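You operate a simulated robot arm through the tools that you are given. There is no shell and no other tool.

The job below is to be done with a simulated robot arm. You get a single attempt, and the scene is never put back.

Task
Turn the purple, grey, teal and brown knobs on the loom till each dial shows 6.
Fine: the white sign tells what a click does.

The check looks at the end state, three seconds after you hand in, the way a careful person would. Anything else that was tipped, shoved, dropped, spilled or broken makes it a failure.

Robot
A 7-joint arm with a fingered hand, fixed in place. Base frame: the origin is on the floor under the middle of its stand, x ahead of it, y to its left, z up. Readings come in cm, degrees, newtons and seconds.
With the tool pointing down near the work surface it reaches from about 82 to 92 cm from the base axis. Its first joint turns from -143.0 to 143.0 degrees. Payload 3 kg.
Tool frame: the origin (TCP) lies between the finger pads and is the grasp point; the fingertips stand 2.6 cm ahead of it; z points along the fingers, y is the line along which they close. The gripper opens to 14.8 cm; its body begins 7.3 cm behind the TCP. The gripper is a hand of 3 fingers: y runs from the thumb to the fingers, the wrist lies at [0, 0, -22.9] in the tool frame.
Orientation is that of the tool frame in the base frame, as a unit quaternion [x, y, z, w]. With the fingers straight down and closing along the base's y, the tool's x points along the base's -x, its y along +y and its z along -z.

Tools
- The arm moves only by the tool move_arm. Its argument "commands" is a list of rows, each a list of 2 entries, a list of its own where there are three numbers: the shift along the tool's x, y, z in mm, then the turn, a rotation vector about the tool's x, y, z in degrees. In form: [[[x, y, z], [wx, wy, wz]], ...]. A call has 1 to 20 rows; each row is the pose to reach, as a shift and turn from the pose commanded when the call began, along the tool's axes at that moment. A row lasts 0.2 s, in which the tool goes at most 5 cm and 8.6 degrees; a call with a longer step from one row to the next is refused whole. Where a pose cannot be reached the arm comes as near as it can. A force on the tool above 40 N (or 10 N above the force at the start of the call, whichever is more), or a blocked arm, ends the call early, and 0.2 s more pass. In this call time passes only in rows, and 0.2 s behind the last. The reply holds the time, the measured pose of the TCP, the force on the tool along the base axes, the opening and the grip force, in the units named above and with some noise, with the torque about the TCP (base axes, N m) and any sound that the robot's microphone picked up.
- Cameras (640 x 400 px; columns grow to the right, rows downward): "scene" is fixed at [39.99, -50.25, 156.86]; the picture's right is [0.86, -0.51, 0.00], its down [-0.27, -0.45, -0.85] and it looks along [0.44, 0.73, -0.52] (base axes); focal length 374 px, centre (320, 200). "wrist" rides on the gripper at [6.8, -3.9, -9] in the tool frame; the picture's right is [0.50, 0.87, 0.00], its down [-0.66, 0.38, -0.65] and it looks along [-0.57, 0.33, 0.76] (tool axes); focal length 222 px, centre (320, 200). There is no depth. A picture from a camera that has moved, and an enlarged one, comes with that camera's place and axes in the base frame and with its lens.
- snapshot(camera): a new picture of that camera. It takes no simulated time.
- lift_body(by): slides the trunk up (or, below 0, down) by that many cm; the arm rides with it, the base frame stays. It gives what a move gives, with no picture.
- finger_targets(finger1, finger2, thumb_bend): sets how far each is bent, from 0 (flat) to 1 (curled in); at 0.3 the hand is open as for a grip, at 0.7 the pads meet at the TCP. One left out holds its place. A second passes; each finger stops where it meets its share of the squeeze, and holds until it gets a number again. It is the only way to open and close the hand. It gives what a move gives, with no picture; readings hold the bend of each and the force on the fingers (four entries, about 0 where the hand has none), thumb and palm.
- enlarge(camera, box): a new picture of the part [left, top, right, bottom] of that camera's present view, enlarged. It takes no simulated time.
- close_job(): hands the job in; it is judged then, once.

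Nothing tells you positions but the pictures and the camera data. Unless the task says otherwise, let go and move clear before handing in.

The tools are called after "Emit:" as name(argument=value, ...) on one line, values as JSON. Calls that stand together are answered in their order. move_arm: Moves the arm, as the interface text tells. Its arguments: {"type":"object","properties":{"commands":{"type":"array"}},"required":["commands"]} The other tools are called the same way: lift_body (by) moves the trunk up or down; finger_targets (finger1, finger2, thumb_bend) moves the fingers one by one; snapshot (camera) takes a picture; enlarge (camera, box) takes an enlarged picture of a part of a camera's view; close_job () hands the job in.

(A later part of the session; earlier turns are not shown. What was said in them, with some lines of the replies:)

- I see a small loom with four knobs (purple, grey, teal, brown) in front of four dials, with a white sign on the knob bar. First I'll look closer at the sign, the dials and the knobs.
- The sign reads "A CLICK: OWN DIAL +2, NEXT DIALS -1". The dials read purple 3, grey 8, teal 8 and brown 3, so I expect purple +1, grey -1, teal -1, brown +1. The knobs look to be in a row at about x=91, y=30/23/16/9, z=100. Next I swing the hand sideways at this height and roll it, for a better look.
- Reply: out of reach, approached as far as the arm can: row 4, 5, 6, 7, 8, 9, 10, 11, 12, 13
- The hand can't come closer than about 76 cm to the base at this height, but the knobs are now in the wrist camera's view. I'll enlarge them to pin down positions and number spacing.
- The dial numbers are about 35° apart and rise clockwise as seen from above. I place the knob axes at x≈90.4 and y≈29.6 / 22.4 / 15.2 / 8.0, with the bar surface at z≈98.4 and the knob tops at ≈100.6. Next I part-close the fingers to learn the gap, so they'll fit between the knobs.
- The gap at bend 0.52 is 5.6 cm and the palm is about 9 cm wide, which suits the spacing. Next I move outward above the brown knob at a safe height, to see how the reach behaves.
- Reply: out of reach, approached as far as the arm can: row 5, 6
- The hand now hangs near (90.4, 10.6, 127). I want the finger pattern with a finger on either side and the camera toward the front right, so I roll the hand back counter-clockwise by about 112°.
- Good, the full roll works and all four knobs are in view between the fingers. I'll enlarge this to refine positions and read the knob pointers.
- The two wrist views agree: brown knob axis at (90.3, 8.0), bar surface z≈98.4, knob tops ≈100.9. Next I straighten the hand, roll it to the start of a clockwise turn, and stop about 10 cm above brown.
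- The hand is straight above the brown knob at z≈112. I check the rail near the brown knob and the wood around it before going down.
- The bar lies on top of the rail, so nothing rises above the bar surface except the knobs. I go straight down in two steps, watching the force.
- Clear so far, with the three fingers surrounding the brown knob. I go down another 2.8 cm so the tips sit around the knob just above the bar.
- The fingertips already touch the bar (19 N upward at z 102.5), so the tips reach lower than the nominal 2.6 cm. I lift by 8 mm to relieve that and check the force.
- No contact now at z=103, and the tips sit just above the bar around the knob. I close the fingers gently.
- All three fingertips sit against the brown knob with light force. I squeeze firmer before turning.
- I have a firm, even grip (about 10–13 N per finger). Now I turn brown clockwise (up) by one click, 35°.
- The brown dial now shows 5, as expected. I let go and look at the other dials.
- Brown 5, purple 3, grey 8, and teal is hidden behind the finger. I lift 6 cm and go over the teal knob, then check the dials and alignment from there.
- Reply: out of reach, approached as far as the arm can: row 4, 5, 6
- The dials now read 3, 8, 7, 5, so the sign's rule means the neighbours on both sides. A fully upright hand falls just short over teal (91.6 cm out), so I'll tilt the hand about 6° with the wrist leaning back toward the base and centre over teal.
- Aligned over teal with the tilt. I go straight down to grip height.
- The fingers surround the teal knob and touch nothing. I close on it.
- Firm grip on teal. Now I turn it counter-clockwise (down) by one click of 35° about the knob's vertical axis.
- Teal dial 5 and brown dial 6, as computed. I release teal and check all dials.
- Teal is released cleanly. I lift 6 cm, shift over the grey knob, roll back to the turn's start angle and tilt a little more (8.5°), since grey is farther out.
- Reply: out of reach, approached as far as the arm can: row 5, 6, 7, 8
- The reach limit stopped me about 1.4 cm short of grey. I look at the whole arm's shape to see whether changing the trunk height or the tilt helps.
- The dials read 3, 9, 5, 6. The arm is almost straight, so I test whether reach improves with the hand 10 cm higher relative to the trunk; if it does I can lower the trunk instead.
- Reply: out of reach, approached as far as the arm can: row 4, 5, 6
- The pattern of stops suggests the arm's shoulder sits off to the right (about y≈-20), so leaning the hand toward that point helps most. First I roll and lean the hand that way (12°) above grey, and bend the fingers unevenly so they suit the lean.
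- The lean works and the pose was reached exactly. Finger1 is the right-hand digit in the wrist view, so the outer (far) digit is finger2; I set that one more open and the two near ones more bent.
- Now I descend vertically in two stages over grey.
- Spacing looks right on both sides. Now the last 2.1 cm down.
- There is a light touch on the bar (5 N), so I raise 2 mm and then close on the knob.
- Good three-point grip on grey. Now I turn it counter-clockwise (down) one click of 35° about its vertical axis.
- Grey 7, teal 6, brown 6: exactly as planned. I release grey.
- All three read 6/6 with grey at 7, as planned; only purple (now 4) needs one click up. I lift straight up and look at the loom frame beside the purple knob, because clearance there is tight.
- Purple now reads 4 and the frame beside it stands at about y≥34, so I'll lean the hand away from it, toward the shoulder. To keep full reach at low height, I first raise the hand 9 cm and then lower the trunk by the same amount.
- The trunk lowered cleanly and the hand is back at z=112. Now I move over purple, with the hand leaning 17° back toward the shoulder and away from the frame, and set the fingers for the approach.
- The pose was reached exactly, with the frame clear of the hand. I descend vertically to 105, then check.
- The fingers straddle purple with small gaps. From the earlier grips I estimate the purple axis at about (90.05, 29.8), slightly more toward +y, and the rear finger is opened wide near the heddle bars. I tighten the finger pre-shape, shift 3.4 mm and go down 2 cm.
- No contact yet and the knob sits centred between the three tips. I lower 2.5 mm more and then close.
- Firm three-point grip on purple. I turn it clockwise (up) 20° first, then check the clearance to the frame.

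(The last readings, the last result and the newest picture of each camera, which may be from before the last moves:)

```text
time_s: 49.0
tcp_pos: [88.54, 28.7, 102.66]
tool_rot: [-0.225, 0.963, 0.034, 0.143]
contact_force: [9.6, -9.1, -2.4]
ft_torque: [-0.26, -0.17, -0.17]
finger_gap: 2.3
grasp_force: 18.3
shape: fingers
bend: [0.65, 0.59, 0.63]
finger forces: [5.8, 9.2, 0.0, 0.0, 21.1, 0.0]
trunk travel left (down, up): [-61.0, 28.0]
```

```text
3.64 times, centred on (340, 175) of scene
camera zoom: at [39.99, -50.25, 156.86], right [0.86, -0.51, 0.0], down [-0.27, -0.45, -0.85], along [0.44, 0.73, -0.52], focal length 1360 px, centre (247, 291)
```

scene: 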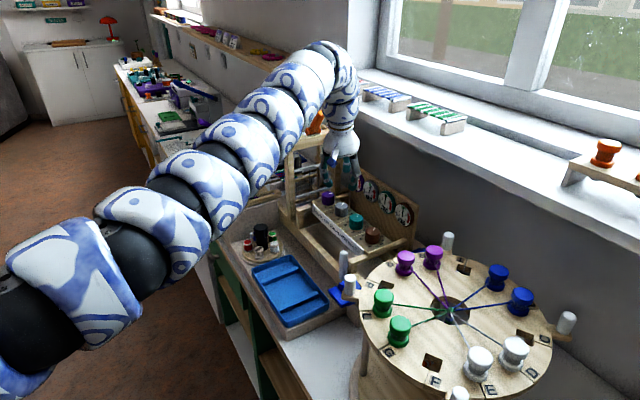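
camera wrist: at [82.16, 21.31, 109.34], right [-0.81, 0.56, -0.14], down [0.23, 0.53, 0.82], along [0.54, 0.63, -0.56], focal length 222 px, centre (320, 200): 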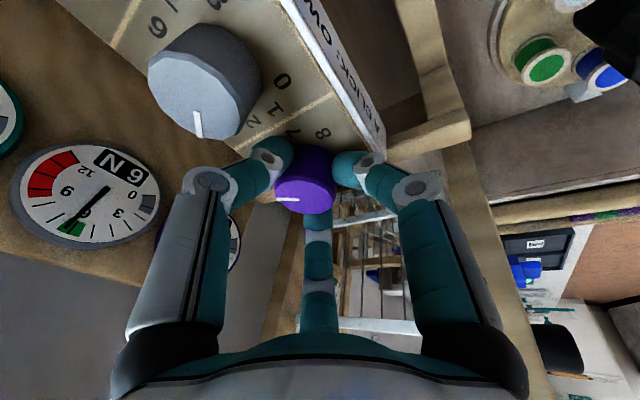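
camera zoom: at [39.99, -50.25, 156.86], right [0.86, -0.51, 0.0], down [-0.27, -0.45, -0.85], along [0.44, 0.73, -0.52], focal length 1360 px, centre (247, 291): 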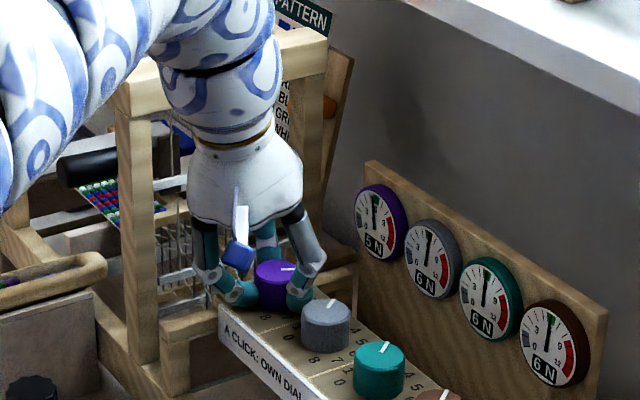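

The dials already jumped to 6 for purple and grey (past the half-way point). But I see something orange behind the frame's post where it wasn't before, so I check the shuttle on top of the frame before moving on.

Emit:
enlarge(camera="scene", box=[290, 90, 370, 170])

Emit:
snapshot(camera="scene")

Emit:
enlarge(camera="scene", box=[335, 160, 425, 240])

```text
5.00 times, centred on (330, 130) of scene
camera zoom: at [39.99, -50.25, 156.86], right [0.86, -0.51, 0.0], down [-0.27, -0.45, -0.85], along [0.44, 0.73, -0.52], focal length 1870 px, centre (270, 550)
```

zoom: 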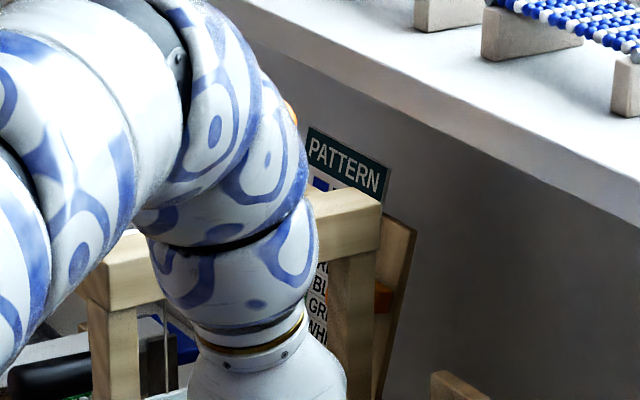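

```text
taken
```

scene: 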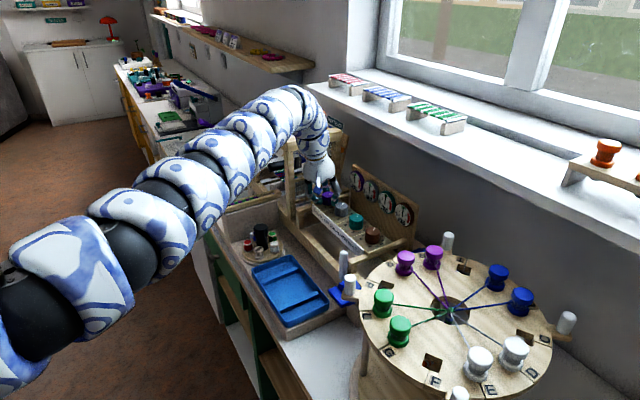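

```text
5.00 times, centred on (380, 200) of scene
camera zoom: at [39.99, -50.25, 156.86], right [0.86, -0.51, 0.0], down [-0.27, -0.45, -0.85], along [0.44, 0.73, -0.52], focal length 1870 px, centre (20, 200)
```

zoom: 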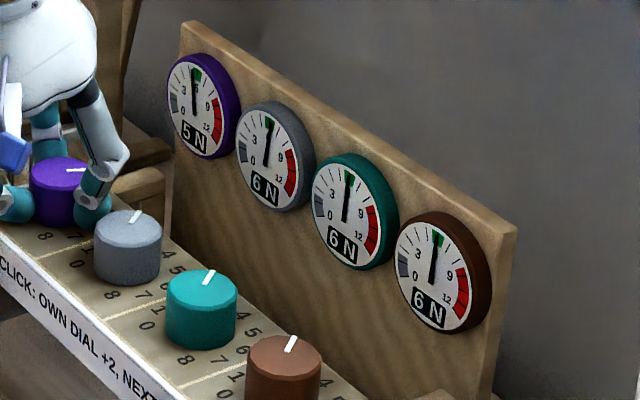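

The shuttle is still on top of the frame (its tip shows behind the arm), and the dials follow the knob gradually (purple 5, grey 6 mid-turn). I finish the remaining 15° of the click.

Emit:
move_arm(commands=[[[0, 1.4, 0], [1.46, 0, 4.78]], [[-0.2, 2.7, 0], [2.92, 0, 9.56]], [[-0.4, 4.1, 0.1], [4.39, 0, 14.34]], [[-0.4, 4.1, 0.1], [4.39, 0, 14.34]]])

Emit:
snapshot(camera="wrist")

Emit:
enlarge(camera="scene", box=[320, 160, 430, 240])

```text
time_s: 50.0
tcp_pos: [88.46, 29.12, 102.63]
tool_rot: [-0.098, 0.984, 0.016, 0.146]
contact_force: [9.6, -11.0, -4.3]
ft_torque: [-0.29, -0.15, -0.13]
finger_gap: 2.23
grasp_force: 16.6
shape: fingers
bend: [0.65, 0.59, 0.62]
finger forces: [5.4, 9.2, 0.0, 0.0, 19.6, 0.0]
trunk travel left (down, up): [-61.0, 28.0]
```

```text
taken
camera wrist: at [80.31, 23.63, 109.35], right [-0.64, 0.76, -0.14], down [0.35, 0.46, 0.82], along [0.68, 0.47, -0.56], focal length 222 px, centre (320, 200)
```

wrist: 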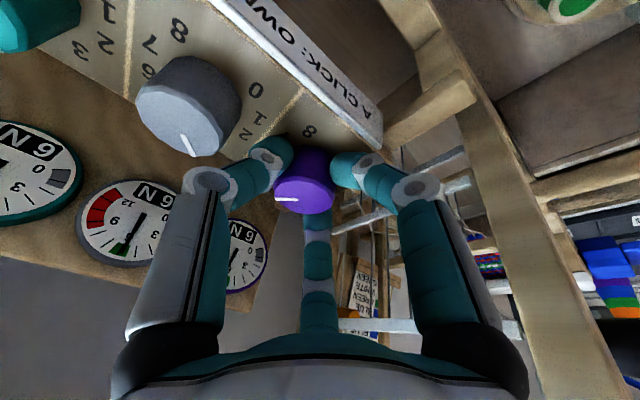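

```text
5.00 times, centred on (375, 200) of scene
camera zoom: at [39.99, -50.25, 156.86], right [0.86, -0.51, 0.0], down [-0.27, -0.45, -0.85], along [0.44, 0.73, -0.52], focal length 1870 px, centre (45, 200)
```

zoom: 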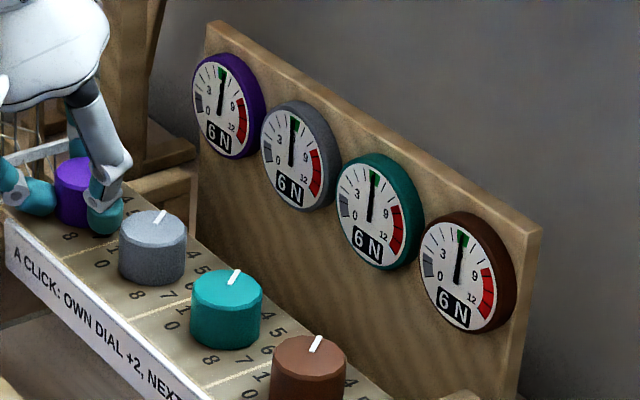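

All four dials show 6. I release purple gently.

Emit:
finger_targets(finger1=0.625, finger2=0.53, thumb_bend=0.56)

Emit:
snapshot(camera="wrist")

Emit:
enlarge(camera="scene", box=[320, 160, 430, 240])

```text
time_s: 51.0
tcp_pos: [88.21, 29.26, 102.77]
tool_rot: [-0.099, 0.984, 0.015, 0.148]
contact_force: [-0.3, 0.8, 2.6]
ft_torque: [0.0, 0.06, 0.03]
finger_gap: 3.33
grasp_force: 0.5
shape: fingers
bend: [0.63, 0.53, 0.56]
finger forces: [2.6, 0.0, 0.0, 0.0, 0.0, 0.1]
trunk travel left (down, up): [-61.0, 28.0]
```

```text
taken
camera wrist: at [80.17, 23.75, 109.46], right [-0.64, 0.75, -0.15], down [0.35, 0.46, 0.82], along [0.68, 0.47, -0.56], focal length 222 px, centre (320, 200)
```

wrist: 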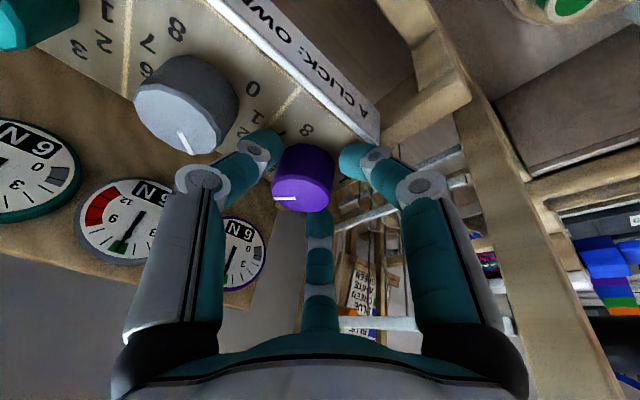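

```text
5.00 times, centred on (375, 200) of scene
camera zoom: at [39.99, -50.25, 156.86], right [0.86, -0.51, 0.0], down [-0.27, -0.45, -0.85], along [0.44, 0.73, -0.52], focal length 1870 px, centre (45, 200)
```

zoom: 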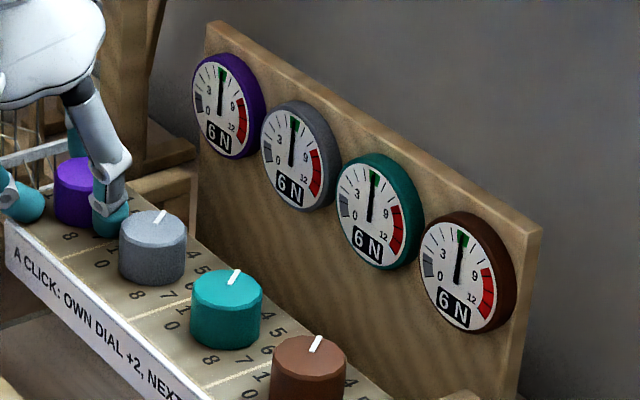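

Everything stays at 6 after release. I lift straight up past the knob tops, then move away from the frame toward the right and up.

Emit:
move_arm(commands=[[[-2.9, 0, -9.6], [0, 0, 0]], [[-7.3, 0, -23.9], [0, 0, 0]], [[-13.2, 0, -43], [0, 0, 0]], [[-14, -8, -48], [0, 0, 0]], [[-9, -25, -58], [0, 0, 0]], [[5, -40, -68], [0, 0, 0]], [[16, -53, -88], [0, 0, 0]], [[10, -53, -108], [0, 0, 0]], [[10, -53, -108], [0, 0, 0]]])

Emit:
snapshot(camera="wrist")

Emit:
snapshot(camera="scene")

Emit:
enlarge(camera="scene", box=[320, 150, 430, 240])

```text
time_s: 53.0
tcp_pos: [85.21, 23.27, 112.79]
tool_rot: [-0.098, 0.984, 0.015, 0.147]
contact_force: [-0.4, 0.7, -0.2]
ft_torque: [-0.01, -0.01, 0.01]
finger_gap: 3.31
grasp_force: 0.0
shape: fingers
bend: [0.62, 0.53, 0.56]
finger forces: [0.1, 0.1, 0.0, 0.0, 0.0, 0.0]
trunk travel left (down, up): [-61.0, 28.0]
```

```text
taken
camera wrist: at [77.14, 17.73, 119.47], right [-0.64, 0.75, -0.15], down [0.35, 0.46, 0.82], along [0.68, 0.47, -0.56], focal length 222 px, centre (320, 200)
```

wrist: 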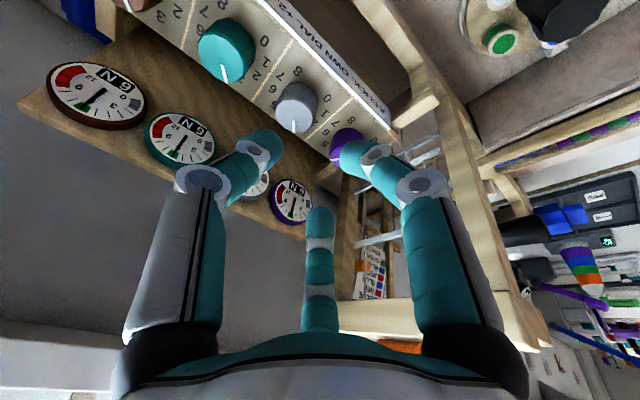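

```text
taken
```

scene: 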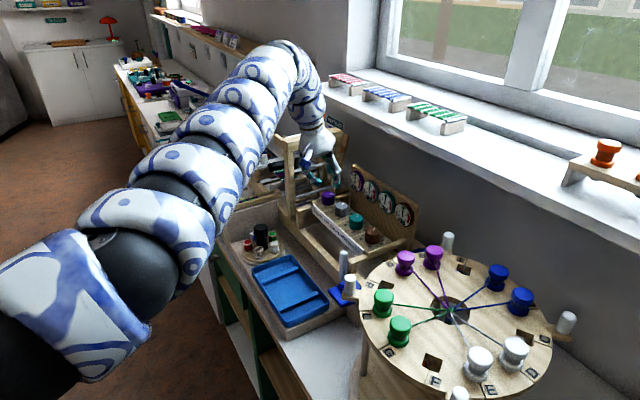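

```text
4.44 times, centred on (375, 195) of scene
camera zoom: at [39.99, -50.25, 156.86], right [0.86, -0.51, 0.0], down [-0.27, -0.45, -0.85], along [0.44, 0.73, -0.52], focal length 1663 px, centre (76, 222)
```

zoom: 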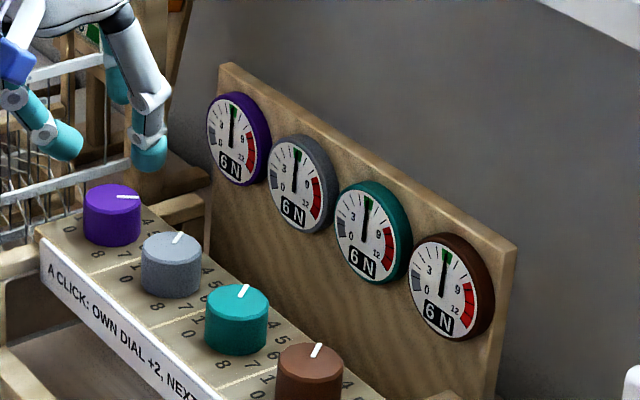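

All four dials read 6 and every pointer rests on its number. I raise the hand and swing it clear to the right, so I can verify that the frame, shuttle and everything else are undisturbed.

Emit:
move_arm(commands=[[[-14.6, 0, -47.8], [0, 0, 0]], [[-28, -10, -90], [0, 0, 0]], [[-26, -50, -95], [0, 0, 0]], [[-23, -90, -98], [0, 0, 0]], [[-20, -130, -100], [0, 0, 0]], [[-14.3, -170, -100.2], [0, 0, 0]], [[-14.3, -180.4, -100.2], [0, 0, 0]], [[-14.3, -180.4, -100.2], [0, 0, 0]]])

Emit:
snapshot(camera="scene")

Emit:
enlarge(camera="scene", box=[240, 90, 420, 260])

Emit:
enlarge(camera="scene", box=[320, 150, 430, 240])

Emit:
snapshot(camera="wrist")

```text
time_s: 54.9
tcp_pos: [87.4, 5.38, 122.86]
tool_rot: [-0.098, 0.984, 0.015, 0.147]
contact_force: [-0.7, 0.6, 0.2]
ft_torque: [0.0, -0.03, -0.02]
finger_gap: 3.31
grasp_force: 0.1
shape: fingers
bend: [0.62, 0.53, 0.56]
finger forces: [0.0, 0.1, 0.0, 0.0, 0.0, 0.0]
trunk travel left (down, up): [-61.0, 28.0]
```

```text
taken
```

scene: 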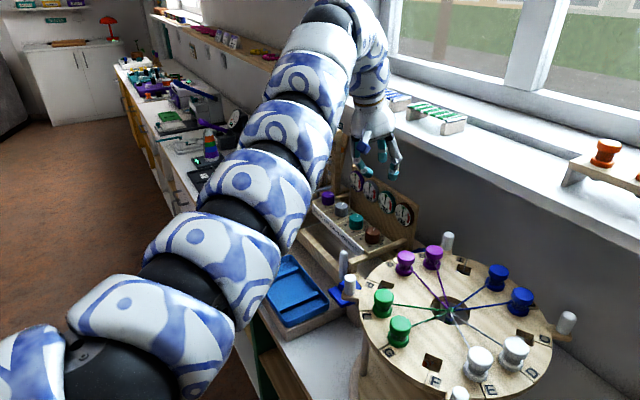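

```text
2.35 times, centred on (330, 175) of scene
camera zoom: at [39.99, -50.25, 156.86], right [0.86, -0.51, 0.0], down [-0.27, -0.45, -0.85], along [0.44, 0.73, -0.52], focal length 880 px, centre (296, 259)
```

zoom: 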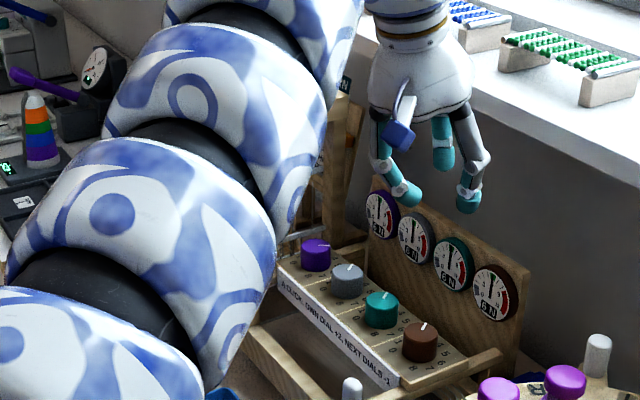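

```text
4.44 times, centred on (375, 195) of scene
camera zoom: at [39.99, -50.25, 156.86], right [0.86, -0.51, 0.0], down [-0.27, -0.45, -0.85], along [0.44, 0.73, -0.52], focal length 1663 px, centre (76, 222)
```

zoom: 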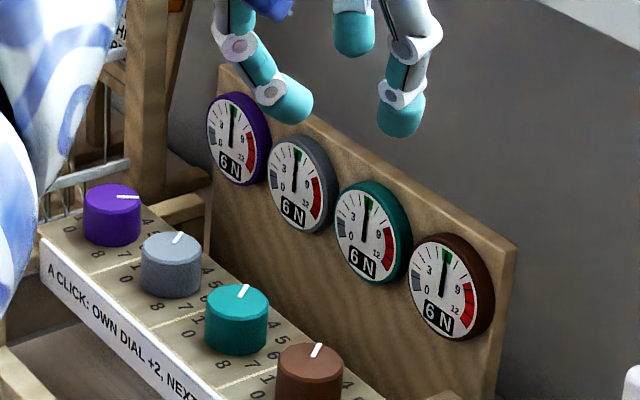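

```text
taken
camera wrist: at [79.31, -0.19, 129.47], right [-0.64, 0.75, -0.15], down [0.35, 0.46, 0.82], along [0.68, 0.47, -0.56], focal length 222 px, centre (320, 200)
```

wrist: 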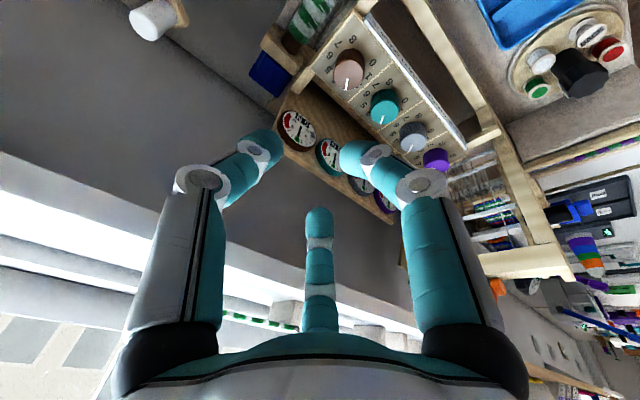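

The dials all hold 6. The arm now hides the frame from the fixed camera, so I use the wrist camera to check the orange shuttle, and raise the trunk for a clear view.

Emit:
enlarge(camera="wrist", box=[420, 120, 640, 320])

Emit:
lift_body(by=18)

Emit:
snapshot(camera="scene")

Emit:
snapshot(camera="wrist")

```text
2.00 times, centred on (530, 220) of wrist
camera zoom: at [79.31, -0.19, 129.47], right [-0.64, 0.75, -0.15], down [0.35, 0.46, 0.82], along [0.68, 0.47, -0.56], focal length 444 px, centre (-100, 160)
```

zoom: 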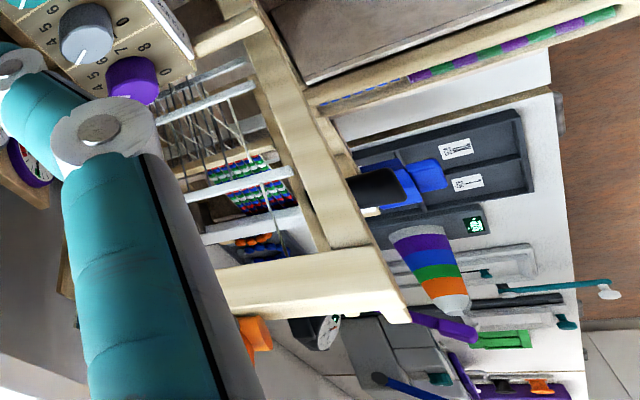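

```text
time_s: 56.9
tcp_pos: [87.37, 5.44, 140.76]
tool_rot: [-0.098, 0.984, 0.015, 0.146]
contact_force: [0.3, -0.2, 0.4]
ft_torque: [0.0, 0.0, 0.0]
finger_gap: 3.31
grasp_force: 0.1
shape: fingers
bend: [0.62, 0.53, 0.56]
finger forces: [0.0, 0.1, 0.1, 0.1, 0.0, 0.1]
trunk travel left (down, up): [-79.0, 10.0]
```

```text
taken
```

scene: 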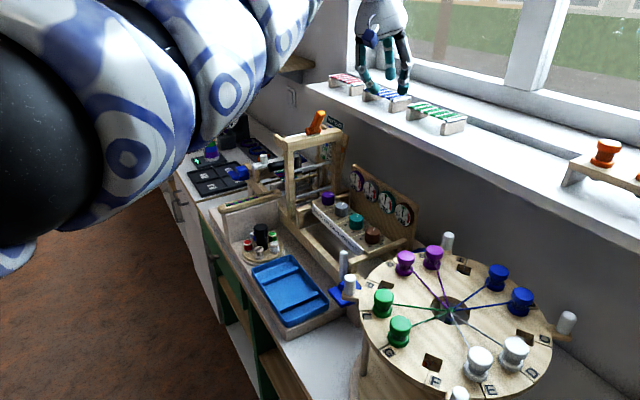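

```text
taken
camera wrist: at [79.32, -0.16, 147.44], right [-0.64, 0.75, -0.15], down [0.35, 0.46, 0.82], along [0.68, 0.47, -0.56], focal length 222 px, centre (320, 200)
```

wrist: 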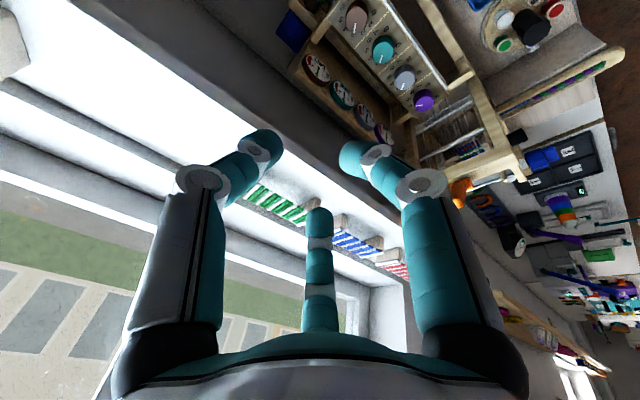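

Emit:
enlarge(camera="scene", box=[240, 90, 420, 260])

Emit:
enlarge(camera="scene", box=[340, 160, 420, 235])

Emit:
enlarge(camera="scene", box=[300, 180, 390, 260])

```text
2.35 times, centred on (330, 175) of scene
camera zoom: at [39.99, -50.25, 156.86], right [0.86, -0.51, 0.0], down [-0.27, -0.45, -0.85], along [0.44, 0.73, -0.52], focal length 880 px, centre (296, 259)
```

zoom: 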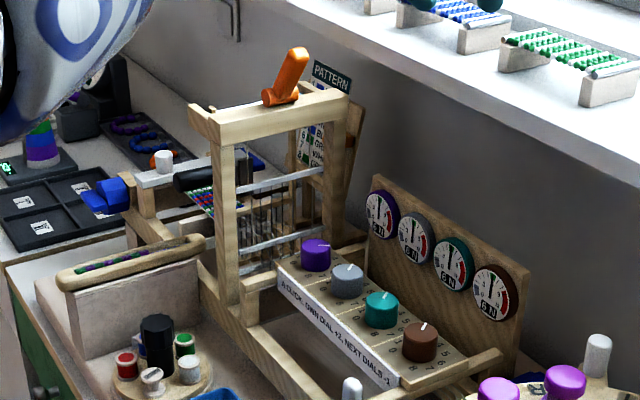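

```text
5.33 times, centred on (380, 198) of scene
camera zoom: at [39.99, -50.25, 156.86], right [0.86, -0.51, 0.0], down [-0.27, -0.45, -0.85], along [0.44, 0.73, -0.52], focal length 1995 px, centre (0, 213)
```

zoom: 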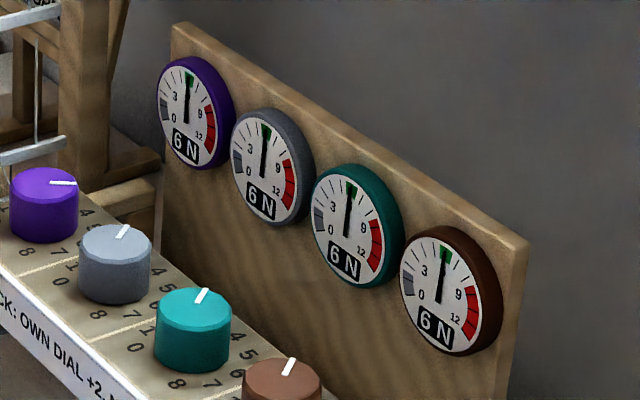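

```text
5.00 times, centred on (345, 220) of scene
camera zoom: at [39.99, -50.25, 156.86], right [0.86, -0.51, 0.0], down [-0.27, -0.45, -0.85], along [0.44, 0.73, -0.52], focal length 1870 px, centre (195, 100)
```

zoom: 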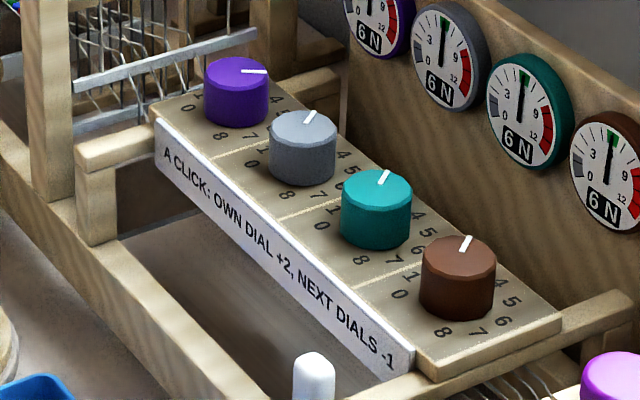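

All four dials show 6 N with their needles on the 6. The orange shuttle, frame and everything nearby look unchanged, and the hand is empty and well clear, so I'm handing in.

Emit:
close_job()

```text
The job is handed in.
```

The purple, grey, teal and brown dials all showed 6 N with their needles on the 6 when I handed in.

- **What I turned:** The dials started at 3, 8, 8 and 3. The sign reads "A CLICK: OWN DIAL +2, NEXT DIALS -1". I turned purple and brown up one click each, and grey and teal down one click each.
- **Grey dial:** It read 9 for a short while, at the start of the red zone, before later clicks brought it back to 6.
- **Surroundings:** In the last pictures the loom frame, the orange shuttle on top of it and the items nearby looked unmoved. The fingertips pressed lightly on the knob bar a few times, at most about 19 N, and left no visible mark.
- **Arm:** The hand was empty and clear of the loom. I had lowered the trunk to reach the purple knob, then raised it again; it ended 9 cm above where it started.
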